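You operate a simulated robot arm through the tools that you are given. There is no shell and no other tool. Be economical: measure what you need, move in short steps, check, and stop when the job is done.

You run a simulated robot arm. Do the job below in one go: nothing can be reset, and whatever is moved stays where it is left.

JOB
Put two of the blue dye blocks from the white table on the green parts tray. Then take the small red tray and put it on the white table. Then put the orange cover on the green table. Then put two of the bottles from the work bench on the white table. Then open the upper drawer. The order counts. Set down upright: bottle.

Only the result counts: the job must be done as asked and must still hold three seconds after the hand-in. Knocking over, shifting, dropping, spilling or breaking anything else fails it. Lids that push on must go on centred and level and be pressed home; caps that screw on are set level and turned clockwise until they are tight.

ROBOT AND FRAMES
A 7-joint arm with a vacuum gripper on a trunk, on a base that drives. Base frame: it is fixed to the floor where the robot stands at the start and does not move with it; the origin is under the middle of the robot, x ahead of it, y to its left, z up. Readings come in cm, rad, newtons and seconds.
Its first joint turns from -2.897 to 2.897 rad. Places, roughly: bottle [-350, 75, 100]; green parts tray (13x11x3 cm) [50, 0, 80]; green table [70, -120, 80]; orange cover (6x6x3 cm) [-220, 60, 90]; small red tray (17x24x4 cm) [80, -110, 80]; upper drawer [-240, 30, 70]; white table [70, 40, 80]. Payload 1.06 kg.
Tool frame: the origin (TCP) lies in the middle of the cups' lips, and z points out of the cups. The gripper has 1 cup of 2.4 cm across, covering 2.4 by 2.4 cm (tool x, y); the bellows give 0.8 cm. With the vacuum on, a cup seals on a smooth face that it is pressed against (1 to 4 N); it does not hold porous or soft things. The pull reaches 23 N.
Orientation is that of the tool frame in the base frame, as a unit quaternion [w, x, y, z]. With the cups facing straight down, the tool's x points along the base's -x, its y along +y and its z along -z.

CONTROLS
- The arm moves only by the tool send_rows. Its argument "moves" is a list of rows, each an object of numbers (a shift or turn left out is 0, a gripper value left out holds the last): "dx", "dy", "dz": the shift along the tool's x, y, z in units of 40 mm (1.0 is 40 mm); "rx", "ry", "rz": the turn, a rotation vector about the tool's x, y, z in units of 4 degrees (1.0 is 4 degrees); "vac": the vacuum: 1 switches it on, 0 off. In form: [{"dx": .., "dy": .., "dz": .., "rx": .., "ry": .., "rz": .., "vac": ..}, ...]. A call has 1 to 8 rows; each row shifts and turns the commanded pose from where the row before left it, along the tool's axes as they then stand. A call with a number of a shift or a turn outside -1 to 1 is refused whole. Each row takes 0.2 s and may step no farther than 5 cm and 0.15 rad from the row before; otherwise, or with a gripper value out of range, the whole call is refused. A pose out of reach is approached as far as the arm can. The call stops where the force on the tool passes 40 N (or 10 N more than at its start, if that is more) or the arm is blocked; 0.2 s more then pass. The pull builds up within a second once a cup has sealed. Time passes only in rows, and 0.2 s behind the last, so rows that do not move give it time. It gives the time, the measured TCP pose, the force on the tool (base axes) and the pull of the vacuum at its end, in the units of the frame above (readings bear some noise), with the torque about the TCP (base axes, N m) and any sound that the robot's microphone picked up.
- Cameras (640 x 400 px; columns grow to the right, rows downward): "scene" is now at [17.22, 19.62, 147.69]; the picture's right is [-0.30, -0.95, 0.00], its down [-0.71, 0.23, -0.67] and it looks along [0.63, -0.20, -0.75] (base axes); focal length 217 px, centre (320, 200). "wrist" rides on the gripper at [7.8, 1.9, -9.6] in the tool frame; the picture's right is [-0.24, 0.97, 0.00], its down [-0.71, -0.17, -0.69] and it looks along [-0.67, -0.16, 0.73] (tool axes); focal length 243 px, centre (320, 200). There is no depth. A picture from a camera that has moved, and an enlarged one, comes with that camera's place and axes in the base frame and with its lens. The place of the scene camera against the robot may be out by one fixed shift of up to 1.8 cm in any direction.
- capture(camera): a new picture of that camera. No time passes.
- roll_base(legs): drives the robot by 1 to 6 legs, each [ahead, left, turn to the left] in cm, cm and rad, along the robot's own axes; the way and the turn of a leg run together, so that a leg with both is an arc; at most 150 cm and 3.142 rad a leg. The arm and the cameras ride along, it lands a little off, and it stops where it bumps. It gives what a move gives.
- pan_tilt(pan, tilt): turns the head with the scene camera to pan (to the left, within 2.094 rad either way) and tilt (down, from -0.506 to 1.204), counted from straight ahead of the robot. It gives what a move gives.
- enlarge(camera, box): a new picture of the part [left, top, right, bottom] of that camera's present view, enlarged. No time passes.
- finish_job(): hands the job in; it is judged then, once.

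Work in short steps. Places have to be worked out from the pictures, the camera data and where the tool is seen: move nearer, look again, correct. Check each grasp and each placing, and mend what went wrong. You have 196 turns and 182 pictures in all, those below and enlarged ones among them. Switch the vacuum off and draw the arm clear of the work before you hand the job in, unless the task says otherwise; then end with one line.

The tools are called as a command line: name --argument value ..., lists and objects as JSON in quotes. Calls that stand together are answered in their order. send_rows: Moves the arm, as the interface text tells. Its arguments: {"type":"object","properties":{"moves":{"type":"array","items":{"type":"object","properties":{"dx":{"type":"number"},"dy":{"type":"number"},"dz":{"type":"number"},"rx":{"type":"number"},"ry":{"type":"number"},"rz":{"type":"number"},"vac":{"type":"number"}}}}},"required":["moves"]} The other tools are called the same way: roll_base (legs) drives the base; pan_tilt (pan, tilt) turns the head that bears the scene camera; capture (camera) takes a picture; enlarge (camera, box) takes an enlarged picture of a part of a camera's view; finish_job () hands the job in.

At the start:

```text
t: 0.0
ee_pos: [70.83, -2.39, 106.37]
orientation: [0.0, 0.0, 1.0, 0.0]
wrist_force: [-0.2, -0.2, -0.7]
ft_torque: [-0.03, -0.01, -0.02]
pull: 0.1
robot x, y, heading: [0.25, 0.08, -0.004]
head pan, tilt: [-0.309, 0.841]
```

scene: 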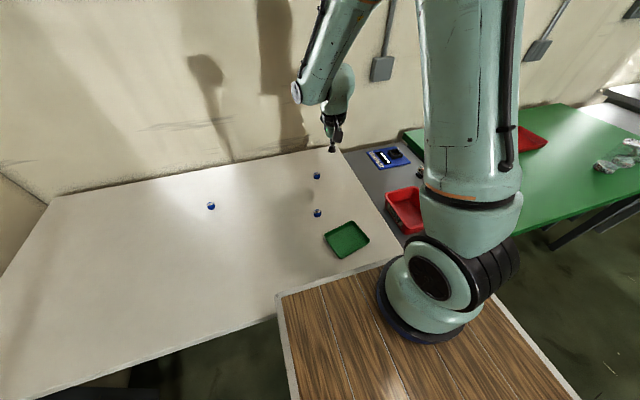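
wrist: 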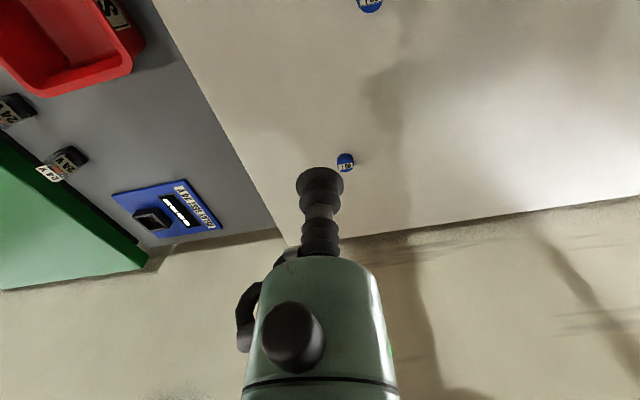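

The blue blocks seem to be near (86,-1.5), (66.5,4.5) and (81.7,43.6), with the tray near (52,-1). I'll enlarge both views to check their shape before approaching.

enlarge --camera "scene" --box '[280, 140, 440, 260]'

enlarge --camera "wrist" --box '[280, 0, 440, 200]'

```text
3.33 times, centred on (360, 200) of scene
camera zoom: at [17.22, 19.62, 147.69], right [-0.3, -0.95, 0.0], down [-0.71, 0.23, -0.67], along [0.63, -0.2, -0.75], focal length 725 px, centre (187, 200)
```

zoom: 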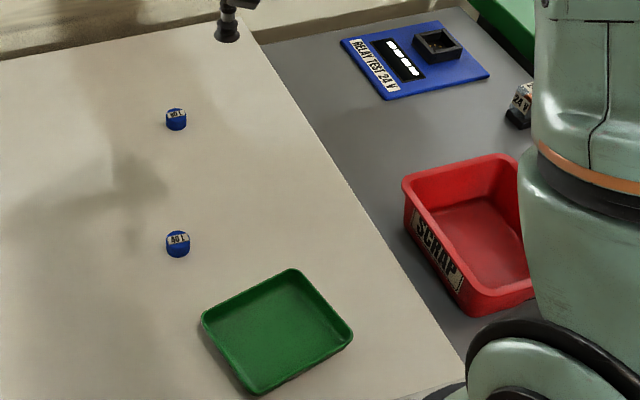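

```text
2.00 times, centred on (360, 100) of wrist
camera zoom: at [63.01, -0.33, 115.93], right [0.24, 0.97, 0.0], down [0.71, -0.17, 0.69], along [0.67, -0.16, -0.73], focal length 485 px, centre (240, 400)
```

zoom: 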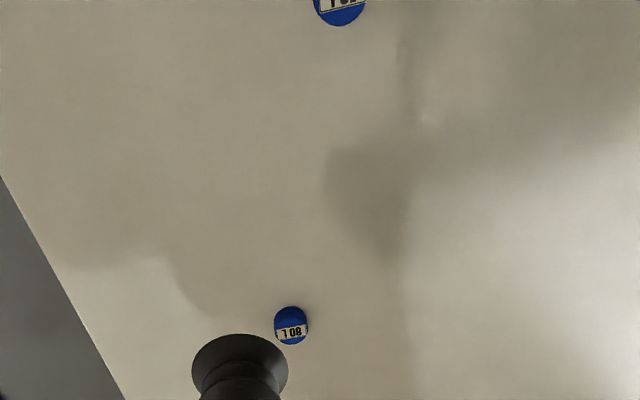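

Each block is a round disc about 2.9 cm across, so the cup needs good centring. I'll descend over the nearest one at about (66.9, 4.2), stopping at z≈92, and look again.

send_rows --moves '[{"dx": 0.2, "dy": 0.33, "dz": 0.72}, {"dx": 0.2, "dy": 0.33, "dz": 0.72}, {"dx": 0.2, "dy": 0.33, "dz": 0.72}, {"dx": 0.2, "dy": 0.33, "dz": 0.72}, {"dx": 0.2, "dy": 0.33, "dz": 0.72}]'

enlarge --camera "wrist" --box '[240, 50, 400, 150]'

```text
t: 1.2
ee_pos: [66.66, 4.13, 91.98]
orientation: [0.0, 0.0, 1.0, 0.0]
wrist_force: [-0.1, -0.1, -0.2]
ft_torque: [-0.01, -0.02, 0.03]
pull: 0.0
robot x, y, heading: [0.43, -0.6, 0.001]
head pan, tilt: [-0.309, 0.841]
```

```text
4.00 times, centred on (320, 100) of wrist
camera zoom: at [58.94, 6.18, 101.5], right [0.24, 0.97, 0.0], down [0.71, -0.17, 0.69], along [0.67, -0.16, -0.73], focal length 970 px, centre (320, 600)
```

zoom: 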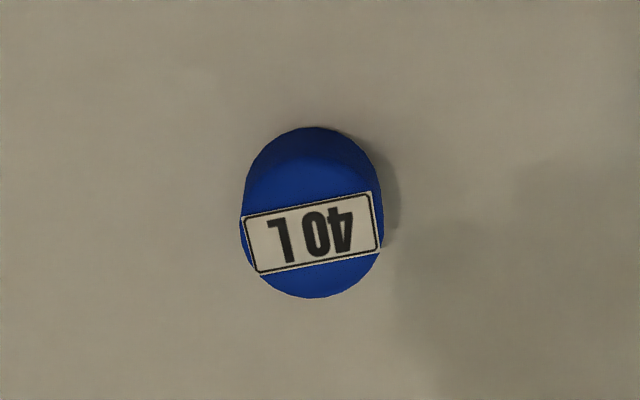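

The block's top seems to lie between z 82 and 84. I'll go lower and look again from there to triangulate it.

send_rows --moves '[{"dx": 0.06, "dy": 0.02, "dz": 0.7}, {"dx": 0.06, "dy": 0.02, "dz": 0.5}]'

enlarge --camera "wrist" --box '[240, 100, 400, 200]'

```text
t: 1.8
ee_pos: [66.22, 4.28, 87.1]
orientation: [0.0, -0.001, 1.0, 0.0]
wrist_force: [-0.1, -1.2, 0.3]
ft_torque: [0.01, -0.02, 0.0]
pull: 0.1
robot x, y, heading: [0.21, -0.16, -0.001]
head pan, tilt: [-0.309, 0.841]
```

```text
4.00 times, centred on (320, 150) of wrist
camera zoom: at [58.53, 6.38, 96.69], right [0.23, 0.97, 0.0], down [0.71, -0.17, 0.69], along [0.67, -0.16, -0.73], focal length 970 px, centre (320, 400)
```

zoom: 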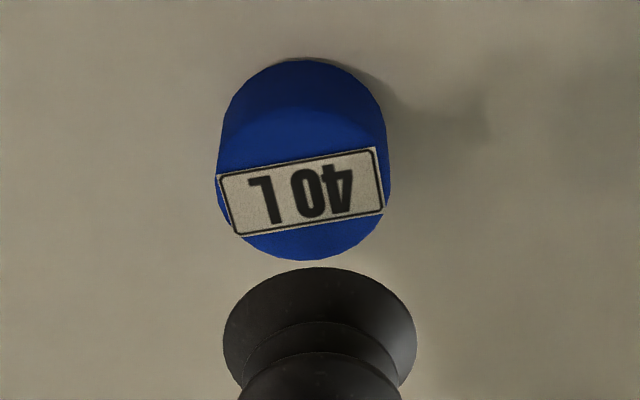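

Triangulating puts the block's top at z≈83.6, with the cup needing a shift of about -0.25 in x and -0.2 in y. I'll apply that, switch the vacuum on and press down gently.

send_rows --moves '[{"dx": 0.07, "dy": -0.05, "dz": 0.4, "vac": 1}, {"dz": 0.38}, {"dz": 0.08}, {"dz": 0.04}, {}, {}]'

enlarge --camera "wrist" --box '[240, 100, 400, 200]'

```text
t: 3.2
ee_pos: [65.89, 4.17, 83.42]
orientation: [0.0, 0.001, 1.0, 0.0]
wrist_force: [2.1, 0.8, 8.2]
ft_torque: [0.0, -0.04, 0.0]
pull: 23.1
robot x, y, heading: [-0.23, 0.26, 0.004]
head pan, tilt: [-0.309, 0.841]
```

```text
4.00 times, centred on (320, 150) of wrist
camera zoom: at [58.24, 6.26, 93.13], right [0.24, 0.97, 0.0], down [0.71, -0.17, 0.69], along [0.67, -0.16, -0.73], focal length 970 px, centre (320, 400)
```

zoom: 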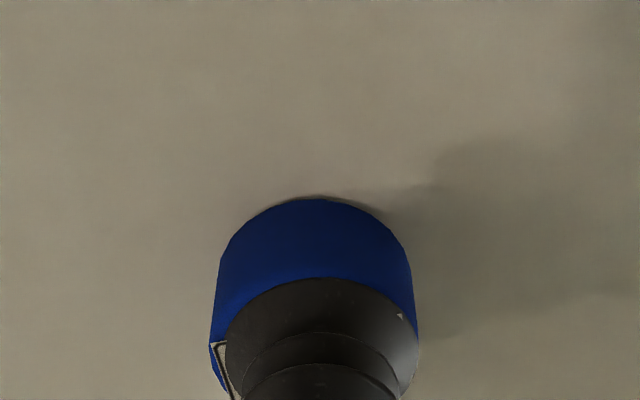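

The block is held with full pull. I'll lift it, carry it over the tray near (52,-2), and look.

send_rows --moves '[{"dz": -0.6}, {"dz": -0.8}, {"dz": -0.7}, {"dx": 0.85, "dy": -0.375}, {"dx": 0.85, "dy": -0.375}, {"dx": 0.85, "dy": -0.375}, {"dx": 0.85, "dy": -0.375}]'

capture --camera "wrist"

enlarge --camera "scene" --box '[280, 140, 440, 260]'

```text
t: 4.8
ee_pos: [52.33, -1.83, 92.0]
orientation: [0.0, -0.001, 1.0, 0.001]
wrist_force: [0.0, -0.2, 0.2]
ft_torque: [0.0, -0.03, 0.01]
pull: 22.9
robot x, y, heading: [0.17, 0.04, -0.002]
head pan, tilt: [-0.309, 0.841]
```

```text
174 pictures are left
camera wrist: at [44.66, 0.2, 101.62], right [0.23, 0.97, 0.0], down [0.71, -0.17, 0.69], along [0.67, -0.16, -0.73], focal length 243 px, centre (320, 200)
```

wrist: 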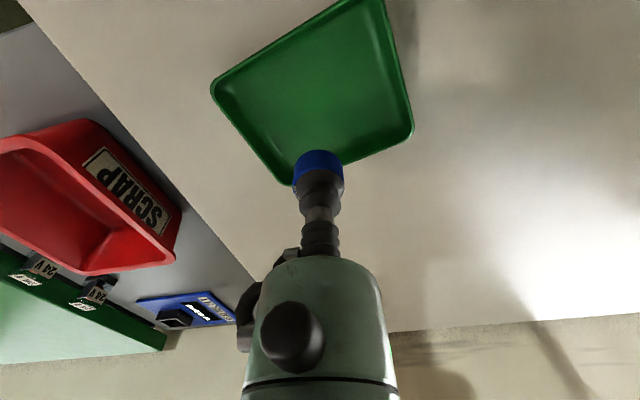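

```text
3.33 times, centred on (360, 200) of scene
camera zoom: at [17.21, 19.65, 147.68], right [-0.3, -0.95, 0.0], down [-0.71, 0.23, -0.67], along [0.63, -0.2, -0.75], focal length 725 px, centre (187, 200)
```

zoom: 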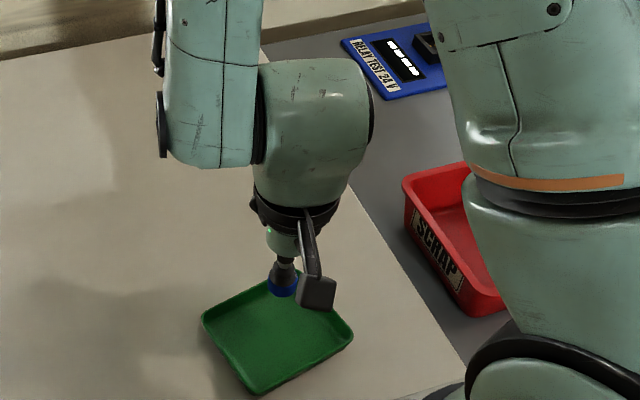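

From the wrist view the tray is centred at about (52,-1.6), with its long side roughly along y. I'll put the first block at about (52.6,-4.5), descending in small final steps.

send_rows --moves '[{"dx": -0.05, "dy": -0.7}, {"dz": 0.8}, {"dz": 0.8}, {"dz": 0.2}, {"dz": 0.05}, {}]'

capture --camera "wrist"

```text
t: 6.2
ee_pos: [52.58, -4.47, 84.56]
orientation: [0.001, 0.0, 1.0, 0.0]
wrist_force: [0.0, -0.4, 0.2]
ft_torque: [0.02, -0.01, -0.02]
pull: 23.1
robot x, y, heading: [-0.07, -0.03, -0.003]
head pan, tilt: [-0.309, 0.841]
```

```text
172 pictures are left
camera wrist: at [44.85, -2.57, 94.16], right [0.24, 0.97, 0.0], down [0.71, -0.17, 0.69], along [0.67, -0.16, -0.73], focal length 243 px, centre (320, 200)
```

wrist: 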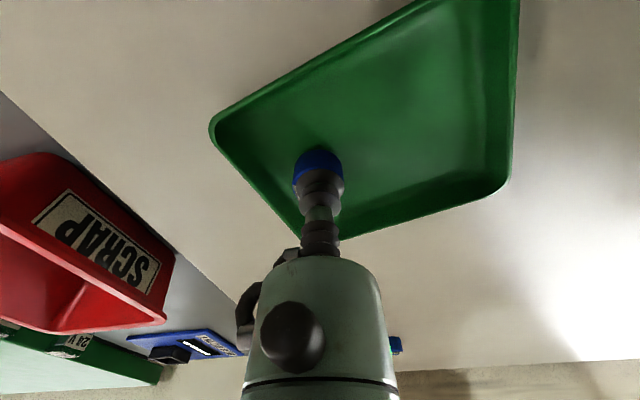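

The block is well inside the tray and just above the floor. I'll creep down until the force shows contact.

send_rows --moves '[{"dz": 0.05}, {"dz": 0.05}, {}]'

```text
t: 7.0
ee_pos: [52.55, -4.62, 84.11]
orientation: [0.0, 0.001, 1.0, 0.0]
wrist_force: [-0.3, 0.4, 0.4]
ft_torque: [0.04, -0.01, 0.0]
pull: 22.6
robot x, y, heading: [0.16, -0.12, 0.001]
head pan, tilt: [-0.309, 0.841]
```

The force is still about zero, so I'll keep lowering.

send_rows --moves '[{"dz": 0.05}, {"dz": 0.04}, {}]'

```text
t: 7.8
ee_pos: [52.6, -4.64, 83.78]
orientation: [0.0, 0.0, 1.0, 0.0]
wrist_force: [1.5, -1.3, 11.3]
ft_torque: [-0.04, 0.02, -0.02]
pull: 23.2
robot x, y, heading: [-0.26, 0.07, -0.003]
head pan, tilt: [-0.309, 0.841]
```

There is contact at 11 N, so I'll release and retreat. Then I'll go towards the second block near (85.2,-1.5), staying at z≈92.

send_rows --moves '[{"dz": -0.03, "vac": 0}, {}, {}, {"dz": -0.1}, {"dz": -0.6}, {"dz": -0.8}, {"dz": -0.6}]'

capture --camera "wrist"

```text
t: 9.4
ee_pos: [52.61, -4.71, 92.16]
orientation: [-0.001, 0.0, 1.0, 0.0]
wrist_force: [0.2, -0.4, -0.2]
ft_torque: [0.03, 0.04, 0.01]
pull: 0.0
robot x, y, heading: [0.07, -0.08, 0.005]
head pan, tilt: [-0.309, 0.841]
```

```text
171 pictures are left
camera wrist: at [44.93, -2.63, 101.84], right [0.24, 0.97, 0.0], down [0.71, -0.17, 0.68], along [0.67, -0.16, -0.73], focal length 243 px, centre (320, 200)
```

wrist: 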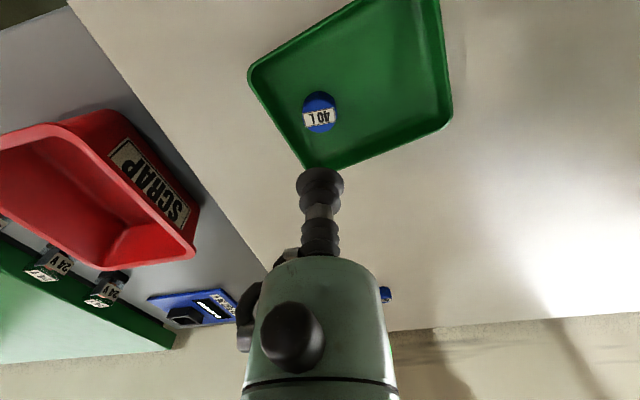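

The first block sits in the tray. Moving over the second block now.

send_rows --moves '[{"dx": -1, "dy": 0.1}, {"dx": -1, "dy": 0.1}, {"dx": -1, "dy": 0.1}, {"dx": -1, "dy": 0.1}, {"dx": -1, "dy": 0.1}, {"dx": -1, "dy": 0.1}, {"dx": -1, "dy": 0.1}, {"dx": -1, "dy": 0.1, "dz": 0.5}]'

enlarge --camera "wrist" --box '[240, 70, 400, 170]'

```text
t: 11.2
ee_pos: [84.74, -1.43, 90.26]
orientation: [0.0, -0.001, 1.0, 0.0]
wrist_force: [0.0, 0.1, -0.5]
ft_torque: [-0.02, -0.02, -0.01]
pull: 0.2
robot x, y, heading: [-0.16, -0.0, 0.0]
head pan, tilt: [-0.309, 0.841]
```

```text
4.00 times, centred on (320, 120) of wrist
camera zoom: at [76.94, 0.64, 99.9], right [0.24, 0.97, 0.0], down [0.71, -0.17, 0.68], along [0.67, -0.16, -0.73], focal length 970 px, centre (320, 520)
```

zoom: 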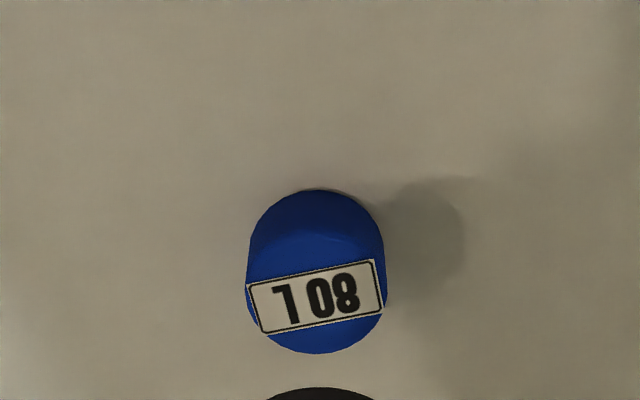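

The block is at about (86.1,-1.6). I'll correct, go down to z≈87 and check.

send_rows --moves '[{"dx": -0.32, "dy": -0.09, "dz": 0.4}, {"dz": 0.4}]'

enlarge --camera "wrist" --box '[240, 100, 400, 200]'

```text
t: 11.8
ee_pos: [85.9, -1.77, 87.11]
orientation: [0.0, 0.0, 1.0, 0.0]
wrist_force: [0.3, 0.3, -0.4]
ft_torque: [-0.02, -0.03, 0.06]
pull: 0.0
robot x, y, heading: [-0.13, -0.31, -0.0]
head pan, tilt: [-0.309, 0.841]
```

```text
4.00 times, centred on (320, 150) of wrist
camera zoom: at [78.19, 0.29, 96.71], right [0.23, 0.97, 0.0], down [0.71, -0.17, 0.69], along [0.67, -0.16, -0.73], focal length 970 px, centre (320, 400)
```

zoom: 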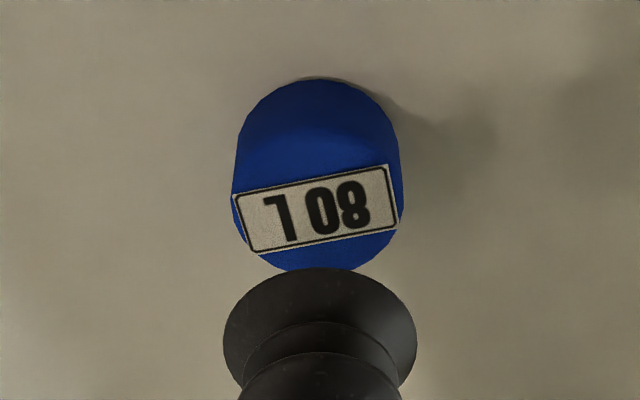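

The block is centred under the cup, so I'll press down with the vacuum on.

send_rows --moves '[{"dz": 0.4, "vac": 1}, {"dz": 0.38}, {"dz": 0.08}, {"dz": 0.04}, {}, {}]'

```text
t: 13.2
ee_pos: [85.91, -1.79, 83.6]
orientation: [0.001, 0.0, 1.0, 0.0]
wrist_force: [1.8, -1.0, 11.3]
ft_torque: [0.01, -0.02, -0.06]
pull: 22.6
robot x, y, heading: [0.04, 0.07, -0.002]
head pan, tilt: [-0.309, 0.841]
```

Sealed. I'll lift it and carry it to the tray's other half at about (51.5,1.4).

send_rows --moves '[{"dz": -0.6}, {"dz": -0.8}, {"dz": -0.7}, {"dx": 1}, {"dx": 1}, {"dx": 1}, {"dx": 1}]'

send_rows --moves '[{"dx": 1, "dy": 0.2}, {"dx": 1, "dy": 0.2}, {"dx": 1, "dy": 0.2}, {"dx": 1, "dy": 0.2}, {"dx": 0.62}, {"dz": 0.6}]'

capture --camera "wrist"

```text
t: 14.8
ee_pos: [69.75, -1.68, 91.99]
orientation: [0.0, 0.0, 1.0, 0.0]
wrist_force: [0.0, 0.8, -0.4]
ft_torque: [0.03, 0.02, -0.01]
pull: 23.5
robot x, y, heading: [-0.04, 0.14, 0.002]
head pan, tilt: [-0.309, 0.841]
```

```text
t: 16.2
ee_pos: [51.25, 1.37, 89.37]
orientation: [0.0, 0.0, 1.0, 0.0]
wrist_force: [0.7, -0.1, 0.1]
ft_torque: [0.03, -0.03, 0.04]
pull: 22.7
robot x, y, heading: [-0.17, 0.09, 0.0]
head pan, tilt: [-0.309, 0.841]
```

```text
168 pictures are left
camera wrist: at [43.58, 3.48, 99.09], right [0.23, 0.97, 0.0], down [0.71, -0.17, 0.69], along [0.67, -0.16, -0.73], focal length 243 px, centre (320, 200)
```

wrist: 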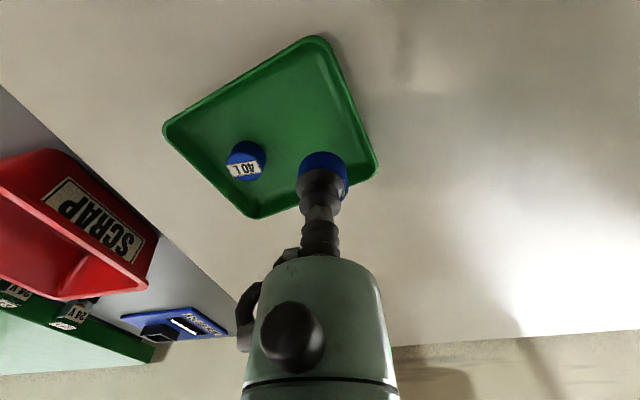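

The placement point lies inside the tray and clear of the first block, so I'll lower it.

send_rows --moves '[{"dz": 0.7}, {"dz": 0.55}, {"dz": 0.07}, {"dz": 0.04}, {"dz": 0.03}, {}]'

```text
t: 17.6
ee_pos: [51.45, 1.54, 83.94]
orientation: [0.0, 0.001, 1.0, 0.001]
wrist_force: [0.5, -0.9, 6.7]
ft_torque: [0.0, -0.01, 0.01]
pull: 23.1
robot x, y, heading: [0.41, 0.04, -0.002]
head pan, tilt: [-0.309, 0.841]
```

Contact again, so I'll release, retreat and check the tray. I'll also turn the head towards the green table.

send_rows --moves '[{"vac": 0}, {}, {}, {"dz": -0.1}, {"dz": -0.7}, {"dz": -1}, {"dz": -1}, {"dz": -1}]'

capture --camera "wrist"

pan_tilt --pan -1.0 --tilt 0.6

capture --camera "scene"

```text
t: 19.4
ee_pos: [51.4, 1.42, 99.16]
orientation: [-0.001, 0.0, 1.0, 0.001]
wrist_force: [0.6, 0.6, 0.1]
ft_torque: [0.01, 0.03, -0.01]
pull: 0.0
robot x, y, heading: [0.09, -0.68, 0.0]
head pan, tilt: [-0.309, 0.841]
```

```text
167 pictures are left
camera wrist: at [43.73, 3.45, 108.75], right [0.23, 0.97, 0.0], down [0.71, -0.17, 0.68], along [0.67, -0.16, -0.73], focal length 243 px, centre (320, 200)
```

wrist: 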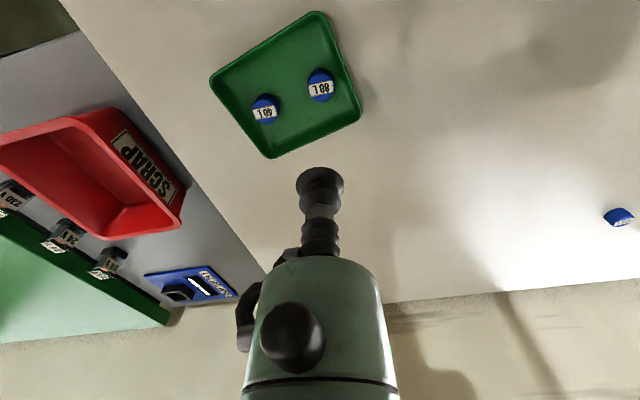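

```text
t: 20.5
ee_pos: [51.45, 1.36, 98.96]
orientation: [0.0, 0.0, 1.0, 0.0]
wrist_force: [0.3, -0.1, -0.5]
ft_torque: [0.03, -0.04, 0.02]
pull: 0.0
robot x, y, heading: [0.04, -0.34, -0.003]
head pan, tilt: [-1.0, 0.6]
```

```text
166 pictures are left
camera scene: at [14.51, 14.58, 149.71], right [-0.84, -0.54, 0.0], down [-0.31, 0.48, -0.82], along [0.45, -0.69, -0.57], focal length 217 px, centre (320, 200)
```

scene: 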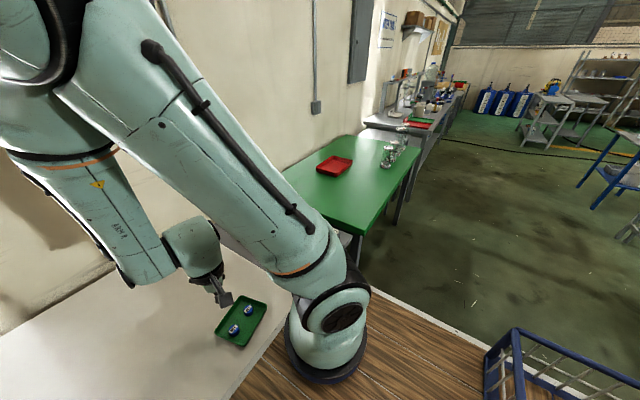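

Both blocks are in the tray, and the small red tray on the green table is at about (80,-106). Before driving I'll survey the room around the base for obstacles.

pan_tilt --pan -2.09 --tilt 0.7

capture --camera "scene"

pan_tilt --pan 2.09 --tilt 0.5

capture --camera "scene"

```text
t: 21.8
ee_pos: [51.46, 1.51, 99.06]
orientation: [0.0, -0.001, 1.0, 0.0]
wrist_force: [-0.7, 1.0, -0.7]
ft_torque: [-0.03, 0.01, 0.03]
pull: 0.1
robot x, y, heading: [0.11, -0.43, 0.002]
head pan, tilt: [-2.089, 0.7]
```

```text
165 pictures are left
camera scene: at [5.53, 14.63, 148.85], right [-0.87, 0.49, 0.0], down [0.32, 0.56, -0.77], along [-0.38, -0.66, -0.64], focal length 217 px, centre (320, 200)
```

scene: 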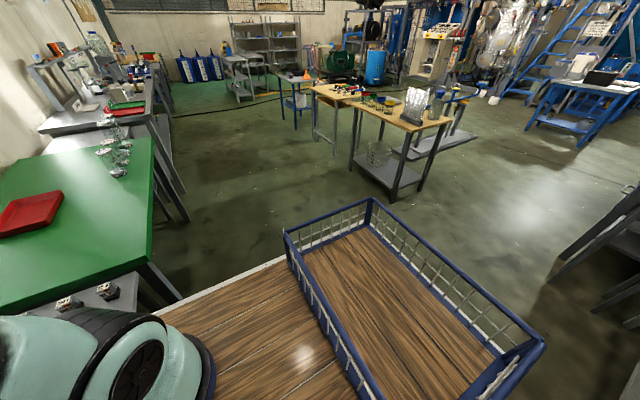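

```text
t: 25.2
ee_pos: [51.51, 1.38, 99.04]
orientation: [-0.001, 0.0, 1.0, 0.0]
wrist_force: [0.1, -0.3, 0.0]
ft_torque: [-0.01, -0.01, 0.01]
pull: 0.0
robot x, y, heading: [-0.2, 0.25, 0.004]
head pan, tilt: [2.089, 0.499]
```

```text
164 pictures are left
camera scene: at [5.22, 29.92, 150.62], right [0.87, 0.5, 0.0], down [0.24, -0.42, -0.88], along [-0.43, 0.76, -0.48], focal length 217 px, centre (320, 200)
```

scene: 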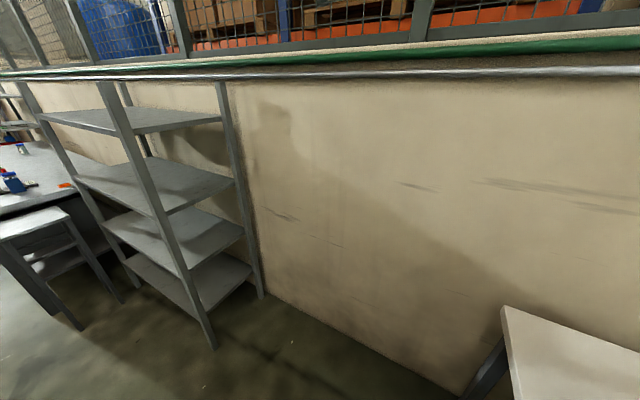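

The cart extends about 50 cm behind the arm, and the way right along the green table is free. I'll back off 9 cm, strafe right 106 cm and look at the red tray.

roll_base --legs '[[-9, 0, 0], [0, -50, 0]]'

pan_tilt --pan -0.6 --tilt 0.8

capture --camera "scene"

```text
t: 28.8
ee_pos: [42.2, -49.11, 99.05]
orientation: [-0.001, 0.003, 1.0, 0.0]
wrist_force: [0.1, 0.1, -0.8]
ft_torque: [0.03, 0.01, -0.02]
pull: 0.1
robot x, y, heading: [-9.43, -50.07, -0.011]
head pan, tilt: [2.089, 0.499]
```

```text
t: 31.2
ee_pos: [42.36, -49.13, 99.1]
orientation: [0.001, 0.002, 1.0, -0.001]
wrist_force: [-0.6, 0.7, -0.5]
ft_torque: [-0.01, 0.01, 0.02]
pull: 0.1
robot x, y, heading: [-9.24, -50.16, -0.011]
head pan, tilt: [-0.6, 0.799]
```

```text
163 pictures are left
camera scene: at [7.32, -32.94, 148.02], right [-0.57, -0.82, 0.0], down [-0.59, 0.41, -0.7], along [0.57, -0.4, -0.72], focal length 217 px, centre (320, 200)
```

scene: 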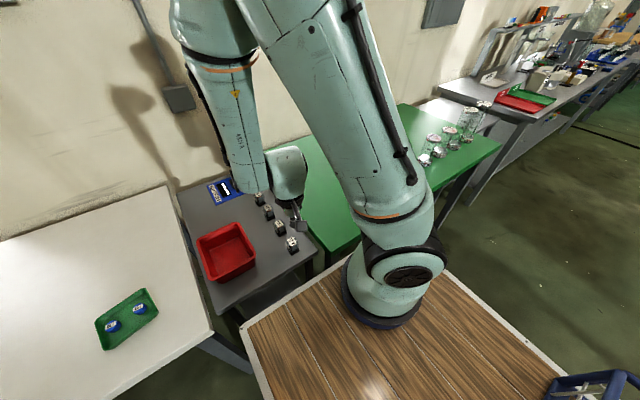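

The drive is clear, so I'll continue right 56 cm to line up with the tray.

roll_base --legs '[[0, -56, 0.011]]'

pan_tilt --pan -0.3 --tilt 0.8

capture --camera "scene"

capture --camera "wrist"

```text
t: 34.4
ee_pos: [42.34, -103.95, 99.1]
orientation: [0.0, -0.004, 1.0, 0.0]
wrist_force: [0.6, 0.4, -0.1]
ft_torque: [0.03, 0.0, -0.02]
pull: 0.0
robot x, y, heading: [-8.95, -105.57, 0.001]
head pan, tilt: [-0.6, 0.799]
```

```text
t: 35.2
ee_pos: [42.29, -104.03, 99.18]
orientation: [0.0, -0.004, 1.0, 0.0]
wrist_force: [0.5, 0.0, 0.2]
ft_torque: [-0.02, -0.02, -0.04]
pull: 0.2
robot x, y, heading: [-8.87, -105.62, 0.009]
head pan, tilt: [-0.3, 0.799]
```

```text
162 pictures are left
camera scene: at [8.17, -85.99, 148.02], right [-0.29, -0.96, 0.0], down [-0.69, 0.21, -0.7], along [0.67, -0.2, -0.72], focal length 217 px, centre (320, 200)
```

scene: 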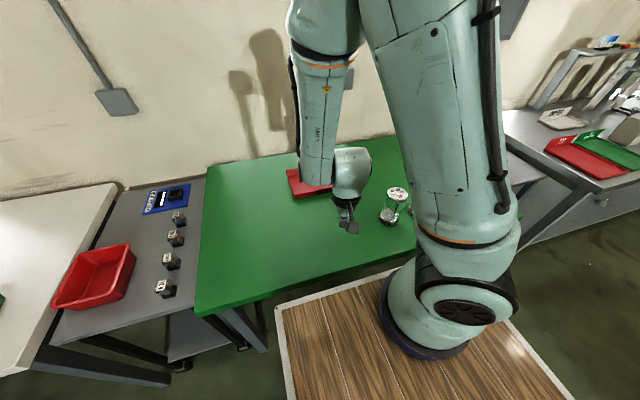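

```text
161 pictures are left
camera wrist: at [34.55, -101.98, 108.72], right [0.23, 0.97, 0.0], down [0.71, -0.17, 0.69], along [0.67, -0.16, -0.73], focal length 243 px, centre (320, 200)
```

wrist: 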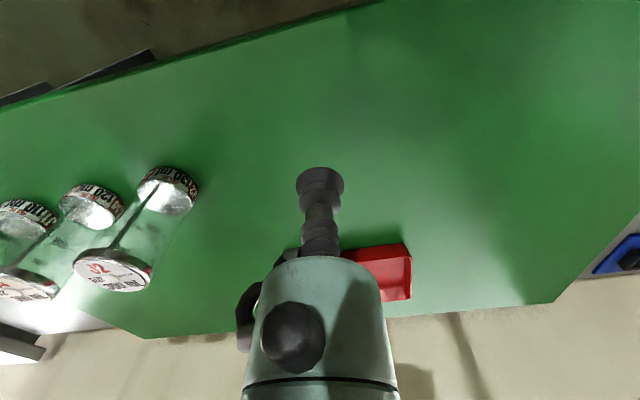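

The red tray is partly hidden behind the hand. I'll move the tool ahead about 24 cm to see it.

send_rows --moves '[{"dx": -1}, {"dx": -1}, {"dx": -1}, {"dx": -1}, {"dx": -1}, {"dx": -1}]'

capture --camera "wrist"

```text
t: 36.6
ee_pos: [66.45, -103.78, 99.24]
orientation: [0.0, -0.005, 1.0, 0.0]
wrist_force: [-0.1, 0.4, 0.2]
ft_torque: [-0.04, -0.01, -0.01]
pull: 0.0
robot x, y, heading: [-9.02, -105.52, 0.004]
head pan, tilt: [-0.3, 0.799]
```

```text
160 pictures are left
camera wrist: at [58.66, -101.76, 108.78], right [0.23, 0.97, 0.0], down [0.71, -0.17, 0.68], along [0.67, -0.16, -0.73], focal length 243 px, centre (320, 200)
```

wrist: 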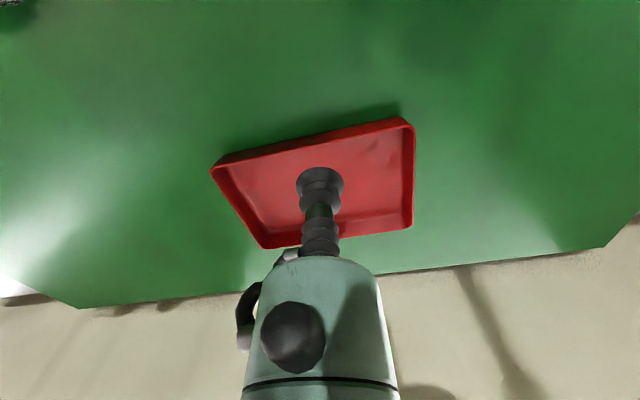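

The tray measures about 22-24 by 17 cm, with its centre near (80,-107). I'll go above it and check.

send_rows --moves '[{"dx": -0.85, "dy": -0.2, "dz": 0.2}, {"dx": -0.85, "dy": -0.2, "dz": 0.3}, {"dx": -0.85, "dy": -0.2, "dz": 0.3}, {"dx": -0.85, "dy": -0.2, "dz": 0.3}]'

capture --camera "wrist"

enlarge --camera "scene" --box '[240, 110, 400, 230]'

```text
t: 37.6
ee_pos: [79.91, -106.65, 94.79]
orientation: [0.0, -0.004, 1.0, 0.0]
wrist_force: [0.7, 0.4, -0.7]
ft_torque: [-0.01, -0.02, 0.03]
pull: 0.0
robot x, y, heading: [-9.41, -105.83, 0.008]
head pan, tilt: [-0.3, 0.799]
```

```text
159 pictures are left
camera wrist: at [72.16, -104.77, 104.35], right [0.23, 0.97, 0.0], down [0.71, -0.17, 0.68], along [0.67, -0.16, -0.73], focal length 243 px, centre (320, 200)
```

wrist: 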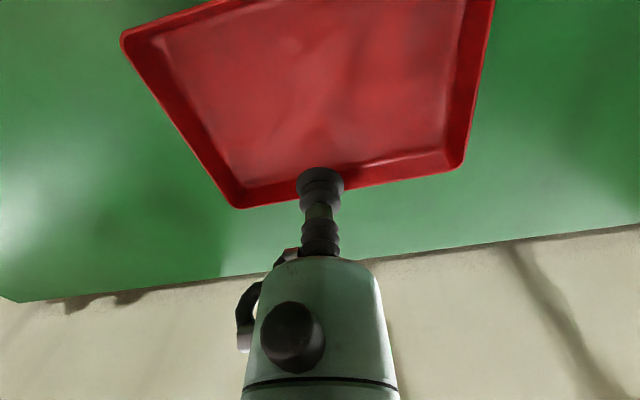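

```text
3.33 times, centred on (320, 170) of scene
camera zoom: at [8.13, -85.97, 148.03], right [-0.29, -0.96, 0.0], down [-0.69, 0.21, -0.7], along [0.67, -0.2, -0.72], focal length 725 px, centre (320, 300)
```

zoom: 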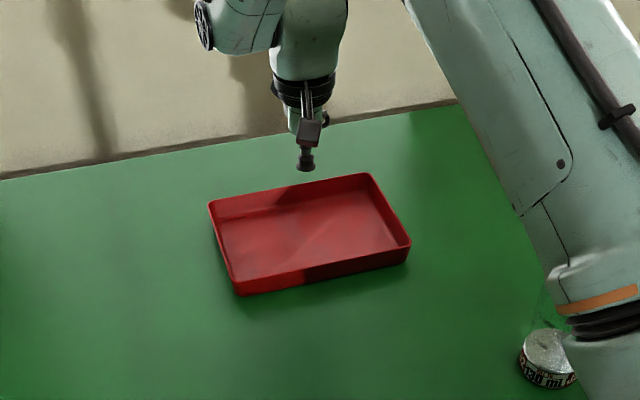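

The tray centre works out at (80.5,-106.5) with the rim at about 84.9, so the floor should be near 81.3. I'll descend with the vacuum on.

send_rows --moves '[{"dx": -0.14, "dy": 0.05, "dz": 0.8, "vac": 1}, {"dz": 0.8}, {"dz": 0.8}, {"dz": 0.6}, {"dz": 0.1}, {}]'

capture --camera "wrist"

```text
t: 39.0
ee_pos: [80.46, -106.74, 82.49]
orientation: [0.0, -0.004, 1.0, 0.0]
wrist_force: [-2.6, 0.2, 11.4]
ft_torque: [-0.05, 0.03, 0.05]
pull: 22.4
robot x, y, heading: [-9.06, -105.8, 0.009]
head pan, tilt: [-0.3, 0.799]
```

```text
157 pictures are left
camera wrist: at [72.71, -104.71, 91.99], right [0.23, 0.97, 0.0], down [0.71, -0.17, 0.69], along [0.67, -0.16, -0.73], focal length 243 px, centre (320, 200)
```

wrist: 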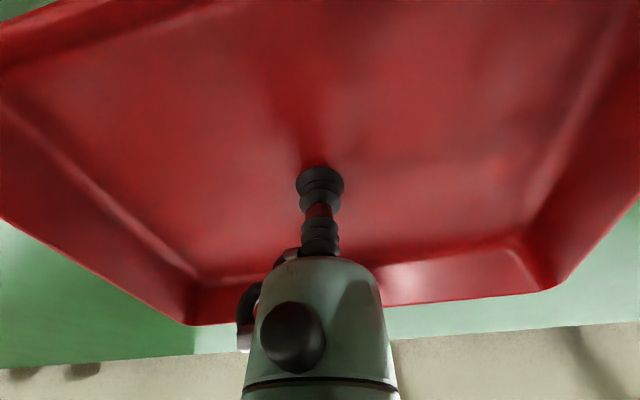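

Sealed with full pull. I'll lift gently to see whether the tray holds.

send_rows --moves '[{"dz": -0.1}, {"dz": -0.3}, {"dz": -0.5}, {"dz": -0.7}, {"dz": -0.8}, {"dz": -0.8}, {}]'

capture --camera "scene"

```text
t: 40.6
ee_pos: [80.39, -106.75, 95.19]
orientation: [-0.001, -0.003, 1.0, 0.0]
wrist_force: [0.4, 0.6, -4.8]
ft_torque: [0.04, -0.04, 0.06]
pull: 22.9
robot x, y, heading: [-9.14, -105.8, 0.007]
head pan, tilt: [-0.3, 0.799]
```

```text
156 pictures are left
camera scene: at [8.2, -85.99, 148.02], right [-0.29, -0.96, 0.0], down [-0.69, 0.21, -0.7], along [0.67, -0.2, -0.72], focal length 217 px, centre (320, 200)
```

scene: 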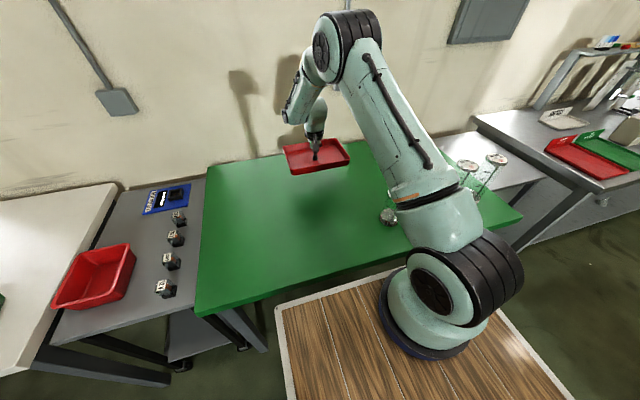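

The tray is held; it weighs about 0.5 kg. I'll raise it clear of everything, draw it in by 12 cm, then drive left to the white table.

send_rows --moves '[{"dz": -0.7}, {"dz": -0.7}, {"dz": -0.7}, {"dz": -0.5, "dx": 0.4}, {"dx": 0.7}, {"dx": 0.7}, {"dx": 0.7}, {"dx": 0.5}]'

roll_base --legs '[[0, 63, 0], [0, 64, -0.008]]'

pan_tilt --pan 0.0 --tilt 0.8

capture --camera "scene"

capture --camera "wrist"

```text
t: 42.4
ee_pos: [68.56, -106.75, 105.55]
orientation: [0.001, -0.003, 1.0, 0.0]
wrist_force: [0.9, 0.1, -4.3]
ft_torque: [0.02, -0.03, 0.01]
pull: 22.7
robot x, y, heading: [-9.09, -105.66, 0.013]
head pan, tilt: [-0.3, 0.799]
```

```text
t: 49.1
ee_pos: [67.43, 20.9, 105.48]
orientation: [0.0, -0.005, 1.0, -0.001]
wrist_force: [-1.3, 0.4, -4.2]
ft_torque: [0.0, -0.03, -0.04]
pull: 23.0
robot x, y, heading: [-10.18, 21.95, 0.009]
head pan, tilt: [-0.3, 0.799]
```

```text
t: 49.9
ee_pos: [67.21, 20.91, 105.37]
orientation: [0.0, -0.005, 1.0, 0.0]
wrist_force: [0.0, -0.4, -3.9]
ft_torque: [0.02, -0.01, 0.0]
pull: 22.7
robot x, y, heading: [-10.46, 21.58, 0.01]
head pan, tilt: [0.0, 0.799]
```

```text
155 pictures are left
camera scene: at [7.35, 43.84, 148.02], right [0.01, -1.0, 0.0], down [-0.72, -0.01, -0.7], along [0.7, 0.01, -0.72], focal length 217 px, centre (320, 200)
```

scene: 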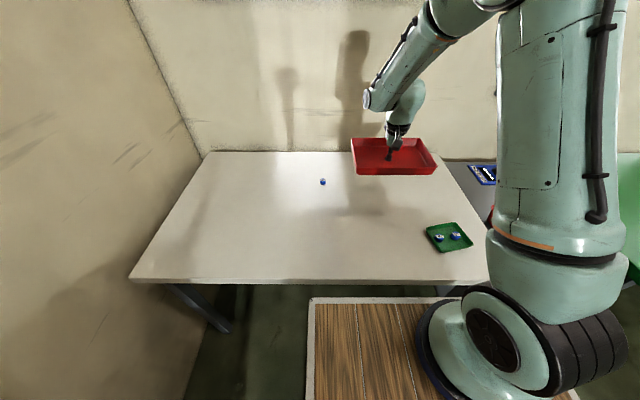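

```text
154 pictures are left
camera wrist: at [59.58, 22.83, 115.1], right [0.23, 0.97, 0.0], down [0.71, -0.16, 0.68], along [0.67, -0.15, -0.73], focal length 243 px, centre (320, 200)
```

wrist: 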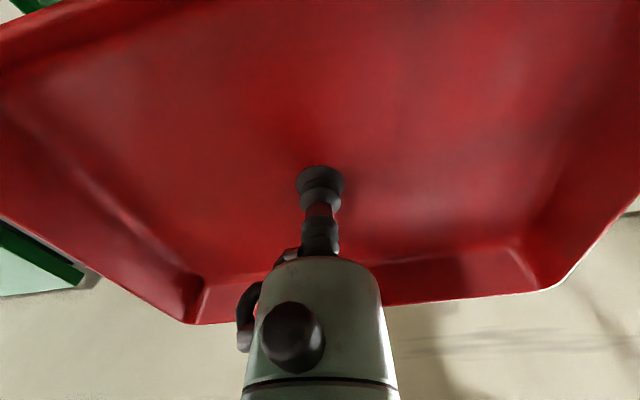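

There's room at (67.5,22.3), clear of both the green tray (y<6) and the third block (y≈43). I'll lower it there.

send_rows --moves '[{"dy": 0.35, "dz": 0.4}, {"dz": 0.8}, {"dz": 0.8}, {"dz": 0.8}, {"dz": 0.8}, {"dz": 0.7}, {"dz": 0.5}]'

capture --camera "scene"

```text
t: 51.5
ee_pos: [67.3, 22.24, 86.29]
orientation: [0.0, -0.005, 1.0, 0.0]
wrist_force: [-0.7, -0.3, -4.7]
ft_torque: [-0.01, -0.04, -0.02]
pull: 22.9
robot x, y, heading: [-10.24, 21.86, 0.01]
head pan, tilt: [0.0, 0.799]
```

```text
153 pictures are left
camera scene: at [7.33, 43.84, 148.02], right [0.01, -1.0, 0.0], down [-0.72, -0.01, -0.7], along [0.7, 0.01, -0.72], focal length 217 px, centre (320, 200)
```

scene: 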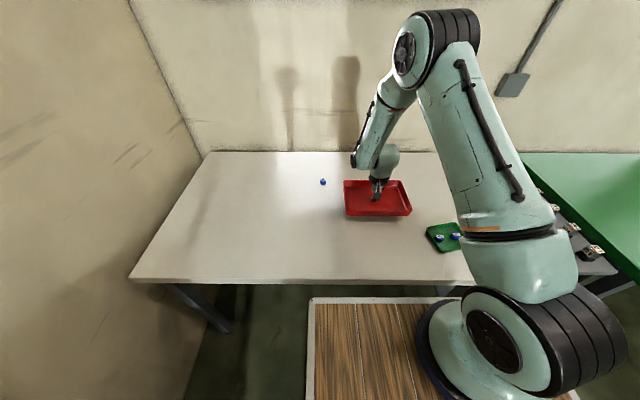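

The tray hovers clear of both neighbours, so I'll lower it in small steps to contact.

send_rows --moves '[{"dz": 0.3}, {"dz": 0.2}, {"dz": 0.1}, {"dz": 0.08}, {}]'

```text
t: 52.7
ee_pos: [67.28, 22.27, 83.48]
orientation: [0.0, -0.004, 1.0, 0.0]
wrist_force: [0.2, 0.2, -4.5]
ft_torque: [0.02, 0.04, 0.01]
pull: 23.0
robot x, y, heading: [-10.34, 21.81, 0.007]
head pan, tilt: [0.0, 0.799]
```

It's still hanging (-4.5 N), so I'll continue down.

send_rows --moves '[{"dz": 0.08}, {"dz": 0.08}, {"dz": 0.05}, {}]'

```text
t: 53.7
ee_pos: [67.35, 22.22, 82.69]
orientation: [0.0, -0.005, 1.0, 0.0]
wrist_force: [0.5, 0.2, -4.2]
ft_torque: [0.03, -0.02, 0.0]
pull: 23.5
robot x, y, heading: [-10.04, 21.68, 0.011]
head pan, tilt: [0.0, 0.799]
```

send_rows --moves '[{"dz": 0.06}, {"dz": 0.05}, {}]'

```text
t: 54.5
ee_pos: [67.26, 22.33, 82.32]
orientation: [0.002, -0.005, 1.0, 0.0]
wrist_force: [-1.5, 1.0, 12.0]
ft_torque: [-0.02, 0.02, -0.02]
pull: 22.8
robot x, y, heading: [-10.62, 21.72, 0.008]
head pan, tilt: [0.0, 0.799]
```

The tray is down, so I'll release, lift clear and check.

send_rows --moves '[{"vac": 0, "dz": -0.03}, {}, {}, {"dz": -0.1}, {"dz": -0.8}, {"dz": -1}, {"dz": -1}, {"dz": -1}]'

send_rows --moves '[{"dz": -1}, {"dz": -1}, {"dz": -1}, {"dx": 0.6, "dz": -0.6}, {"dx": 0.6, "dz": -0.6}]'

capture --camera "scene"

```text
t: 56.3
ee_pos: [67.18, 22.38, 98.06]
orientation: [0.0, -0.006, 1.0, -0.001]
wrist_force: [0.2, -0.4, -1.2]
ft_torque: [0.02, 0.01, 0.0]
pull: 0.0
robot x, y, heading: [-9.83, 21.81, 0.01]
head pan, tilt: [0.0, 0.799]
```

```text
t: 57.5
ee_pos: [62.59, 22.18, 114.85]
orientation: [-0.002, -0.005, 1.0, 0.001]
wrist_force: [0.1, -0.4, -0.2]
ft_torque: [0.0, 0.02, 0.02]
pull: 0.0
robot x, y, heading: [-10.37, 21.93, 0.009]
head pan, tilt: [0.0, 0.799]
```

```text
152 pictures are left
camera scene: at [7.39, 43.85, 148.02], right [0.01, -1.0, 0.0], down [-0.72, -0.01, -0.7], along [0.7, 0.01, -0.72], focal length 217 px, centre (320, 200)
```

scene: 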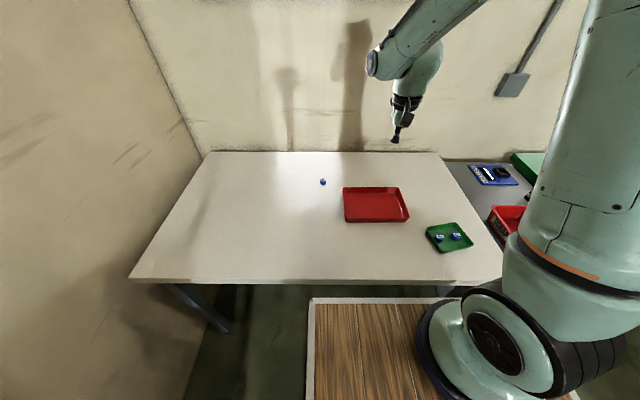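

The red tray is set down. Next is the cover behind the robot, at about (-220,60), so I'll back away to about (-60,-20) and look around before turning.

roll_base --legs '[[-50, -40, 0]]'

pan_tilt --pan 2.09 --tilt 0.4

capture --camera "scene"

pan_tilt --pan -2.09 --tilt 0.4

capture --camera "scene"

```text
t: 61.1
ee_pos: [12.9, -18.07, 114.73]
orientation: [0.0, -0.003, 1.0, 0.0]
wrist_force: [-0.6, 0.4, -0.1]
ft_torque: [-0.02, 0.03, 0.01]
pull: 0.0
robot x, y, heading: [-59.74, -18.16, 0.009]
head pan, tilt: [0.0, 0.799]
```

```text
t: 63.1
ee_pos: [12.91, -18.07, 114.85]
orientation: [0.0, -0.004, 1.0, 0.0]
wrist_force: [-0.2, 0.2, 0.1]
ft_torque: [0.0, -0.01, 0.04]
pull: 0.1
robot x, y, heading: [-59.72, -18.77, 0.006]
head pan, tilt: [2.089, 0.4]
```

```text
151 pictures are left
camera scene: at [-54.9, 11.58, 151.53], right [0.86, 0.5, 0.0], down [0.2, -0.34, -0.92], along [-0.46, 0.8, -0.39], focal length 217 px, centre (320, 200)
```

scene: 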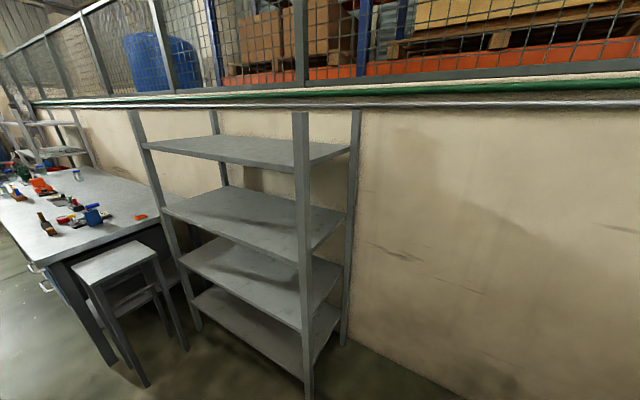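

```text
t: 66.5
ee_pos: [12.95, -18.06, 114.82]
orientation: [0.0, -0.004, 1.0, 0.0]
wrist_force: [0.4, 0.3, -0.6]
ft_torque: [-0.01, 0.04, 0.01]
pull: 0.0
robot x, y, heading: [-59.43, -18.2, 0.007]
head pan, tilt: [-2.089, 0.4]
```

```text
150 pictures are left
camera scene: at [-54.77, -4.52, 151.53], right [-0.87, 0.49, 0.0], down [0.19, 0.34, -0.92], along [-0.45, -0.8, -0.39], focal length 217 px, centre (320, 200)
```

scene: 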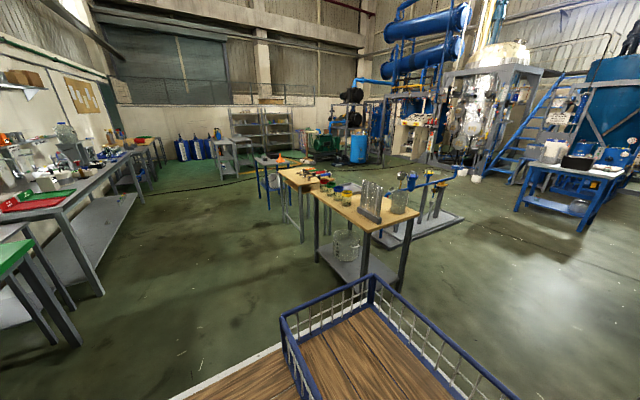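

The cover sits near (-210,59) on a grey bench with drawers, with a stool just to its right. I'll retract the arm, then turn left 90° and strafe towards the bench, keeping y≈-24.

send_rows --moves '[{"dx": 0.9}, {"dx": 0.9}, {"dx": 0.9}, {"dx": 0.9}, {"dx": 0.9}]'

roll_base --legs '[[0, -6, 0], [0, 0, 1.56]]'

pan_tilt --pan 0.9 --tilt 0.6

capture --camera "scene"

```text
t: 67.7
ee_pos: [-5.08, -18.12, 114.72]
orientation: [0.0, -0.004, 1.0, 0.0]
wrist_force: [0.8, 0.2, -0.8]
ft_torque: [0.01, 0.01, -0.01]
pull: 0.1
robot x, y, heading: [-59.95, -18.66, 0.006]
head pan, tilt: [-2.089, 0.4]
```

```text
t: 72.5
ee_pos: [-60.16, 30.31, 114.85]
orientation: [0.0, 0.71, -0.704, -0.001]
wrist_force: [0.4, 0.2, -0.8]
ft_torque: [0.0, 0.04, -0.03]
pull: 0.0
robot x, y, heading: [-59.71, -24.83, 1.579]
head pan, tilt: [-2.089, 0.4]
```

```text
t: 75.0
ee_pos: [-60.19, 30.24, 114.79]
orientation: [0.001, 0.71, -0.704, 0.0]
wrist_force: [0.0, -0.2, -0.7]
ft_torque: [-0.02, 0.05, -0.01]
pull: 0.0
robot x, y, heading: [-59.52, -24.04, 1.585]
head pan, tilt: [0.901, 0.6]
```

```text
149 pictures are left
camera scene: at [-88.13, -8.27, 149.71], right [0.61, 0.79, 0.0], down [0.45, -0.35, -0.83], along [-0.65, 0.51, -0.56], focal length 217 px, centre (320, 200)
```

scene: 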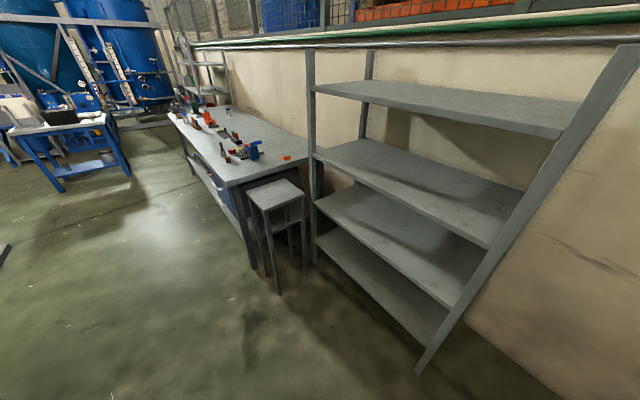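

The bench front edge is at about y=18-21, so I'll back off 6 cm and strafe left in two legs to x≈-215.

roll_base --legs '[[-5, 0, -0.01], [0, 80, 0], [0, 72, 0]]'

pan_tilt --pan 0.2 --tilt 0.8

capture --camera "scene"

capture --camera "wrist"

```text
t: 83.4
ee_pos: [-211.91, 25.68, 114.9]
orientation: [0.0, -0.706, 0.708, 0.0]
wrist_force: [-0.1, 0.0, 0.5]
ft_torque: [0.0, 0.01, 0.04]
pull: 0.1
robot x, y, heading: [-212.15, -29.01, 1.568]
head pan, tilt: [0.901, 0.6]
```

```text
t: 84.5
ee_pos: [-212.0, 25.66, 114.85]
orientation: [0.0, -0.707, 0.708, 0.0]
wrist_force: [1.0, -0.5, 0.1]
ft_torque: [0.0, 0.0, -0.04]
pull: 0.0
robot x, y, heading: [-212.22, -29.18, 1.567]
head pan, tilt: [0.201, 0.799]
```

```text
148 pictures are left
camera scene: at [-235.05, -10.15, 148.03], right [0.98, 0.2, 0.0], down [0.14, -0.7, -0.7], along [-0.14, 0.68, -0.72], focal length 217 px, centre (320, 200)
```

scene: 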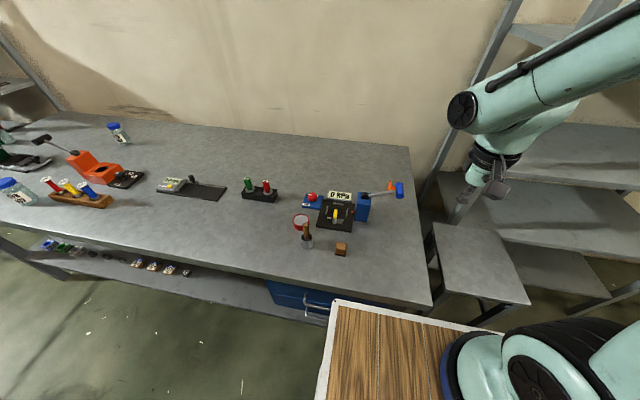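

```text
147 pictures are left
camera wrist: at [-213.79, 17.95, 124.38], right [-0.97, 0.24, 0.0], down [0.17, 0.71, 0.68], along [0.16, 0.67, -0.73], focal length 243 px, centre (320, 200)
```

wrist: 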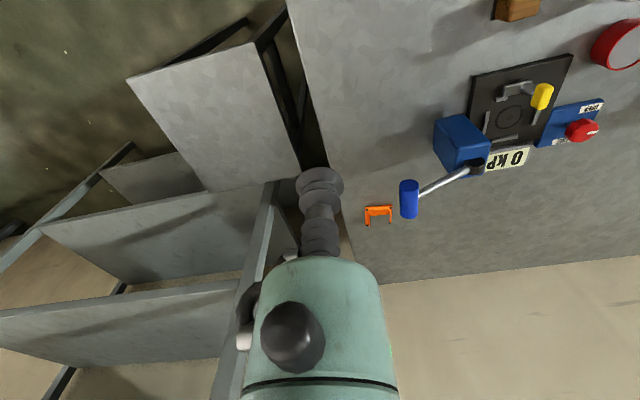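

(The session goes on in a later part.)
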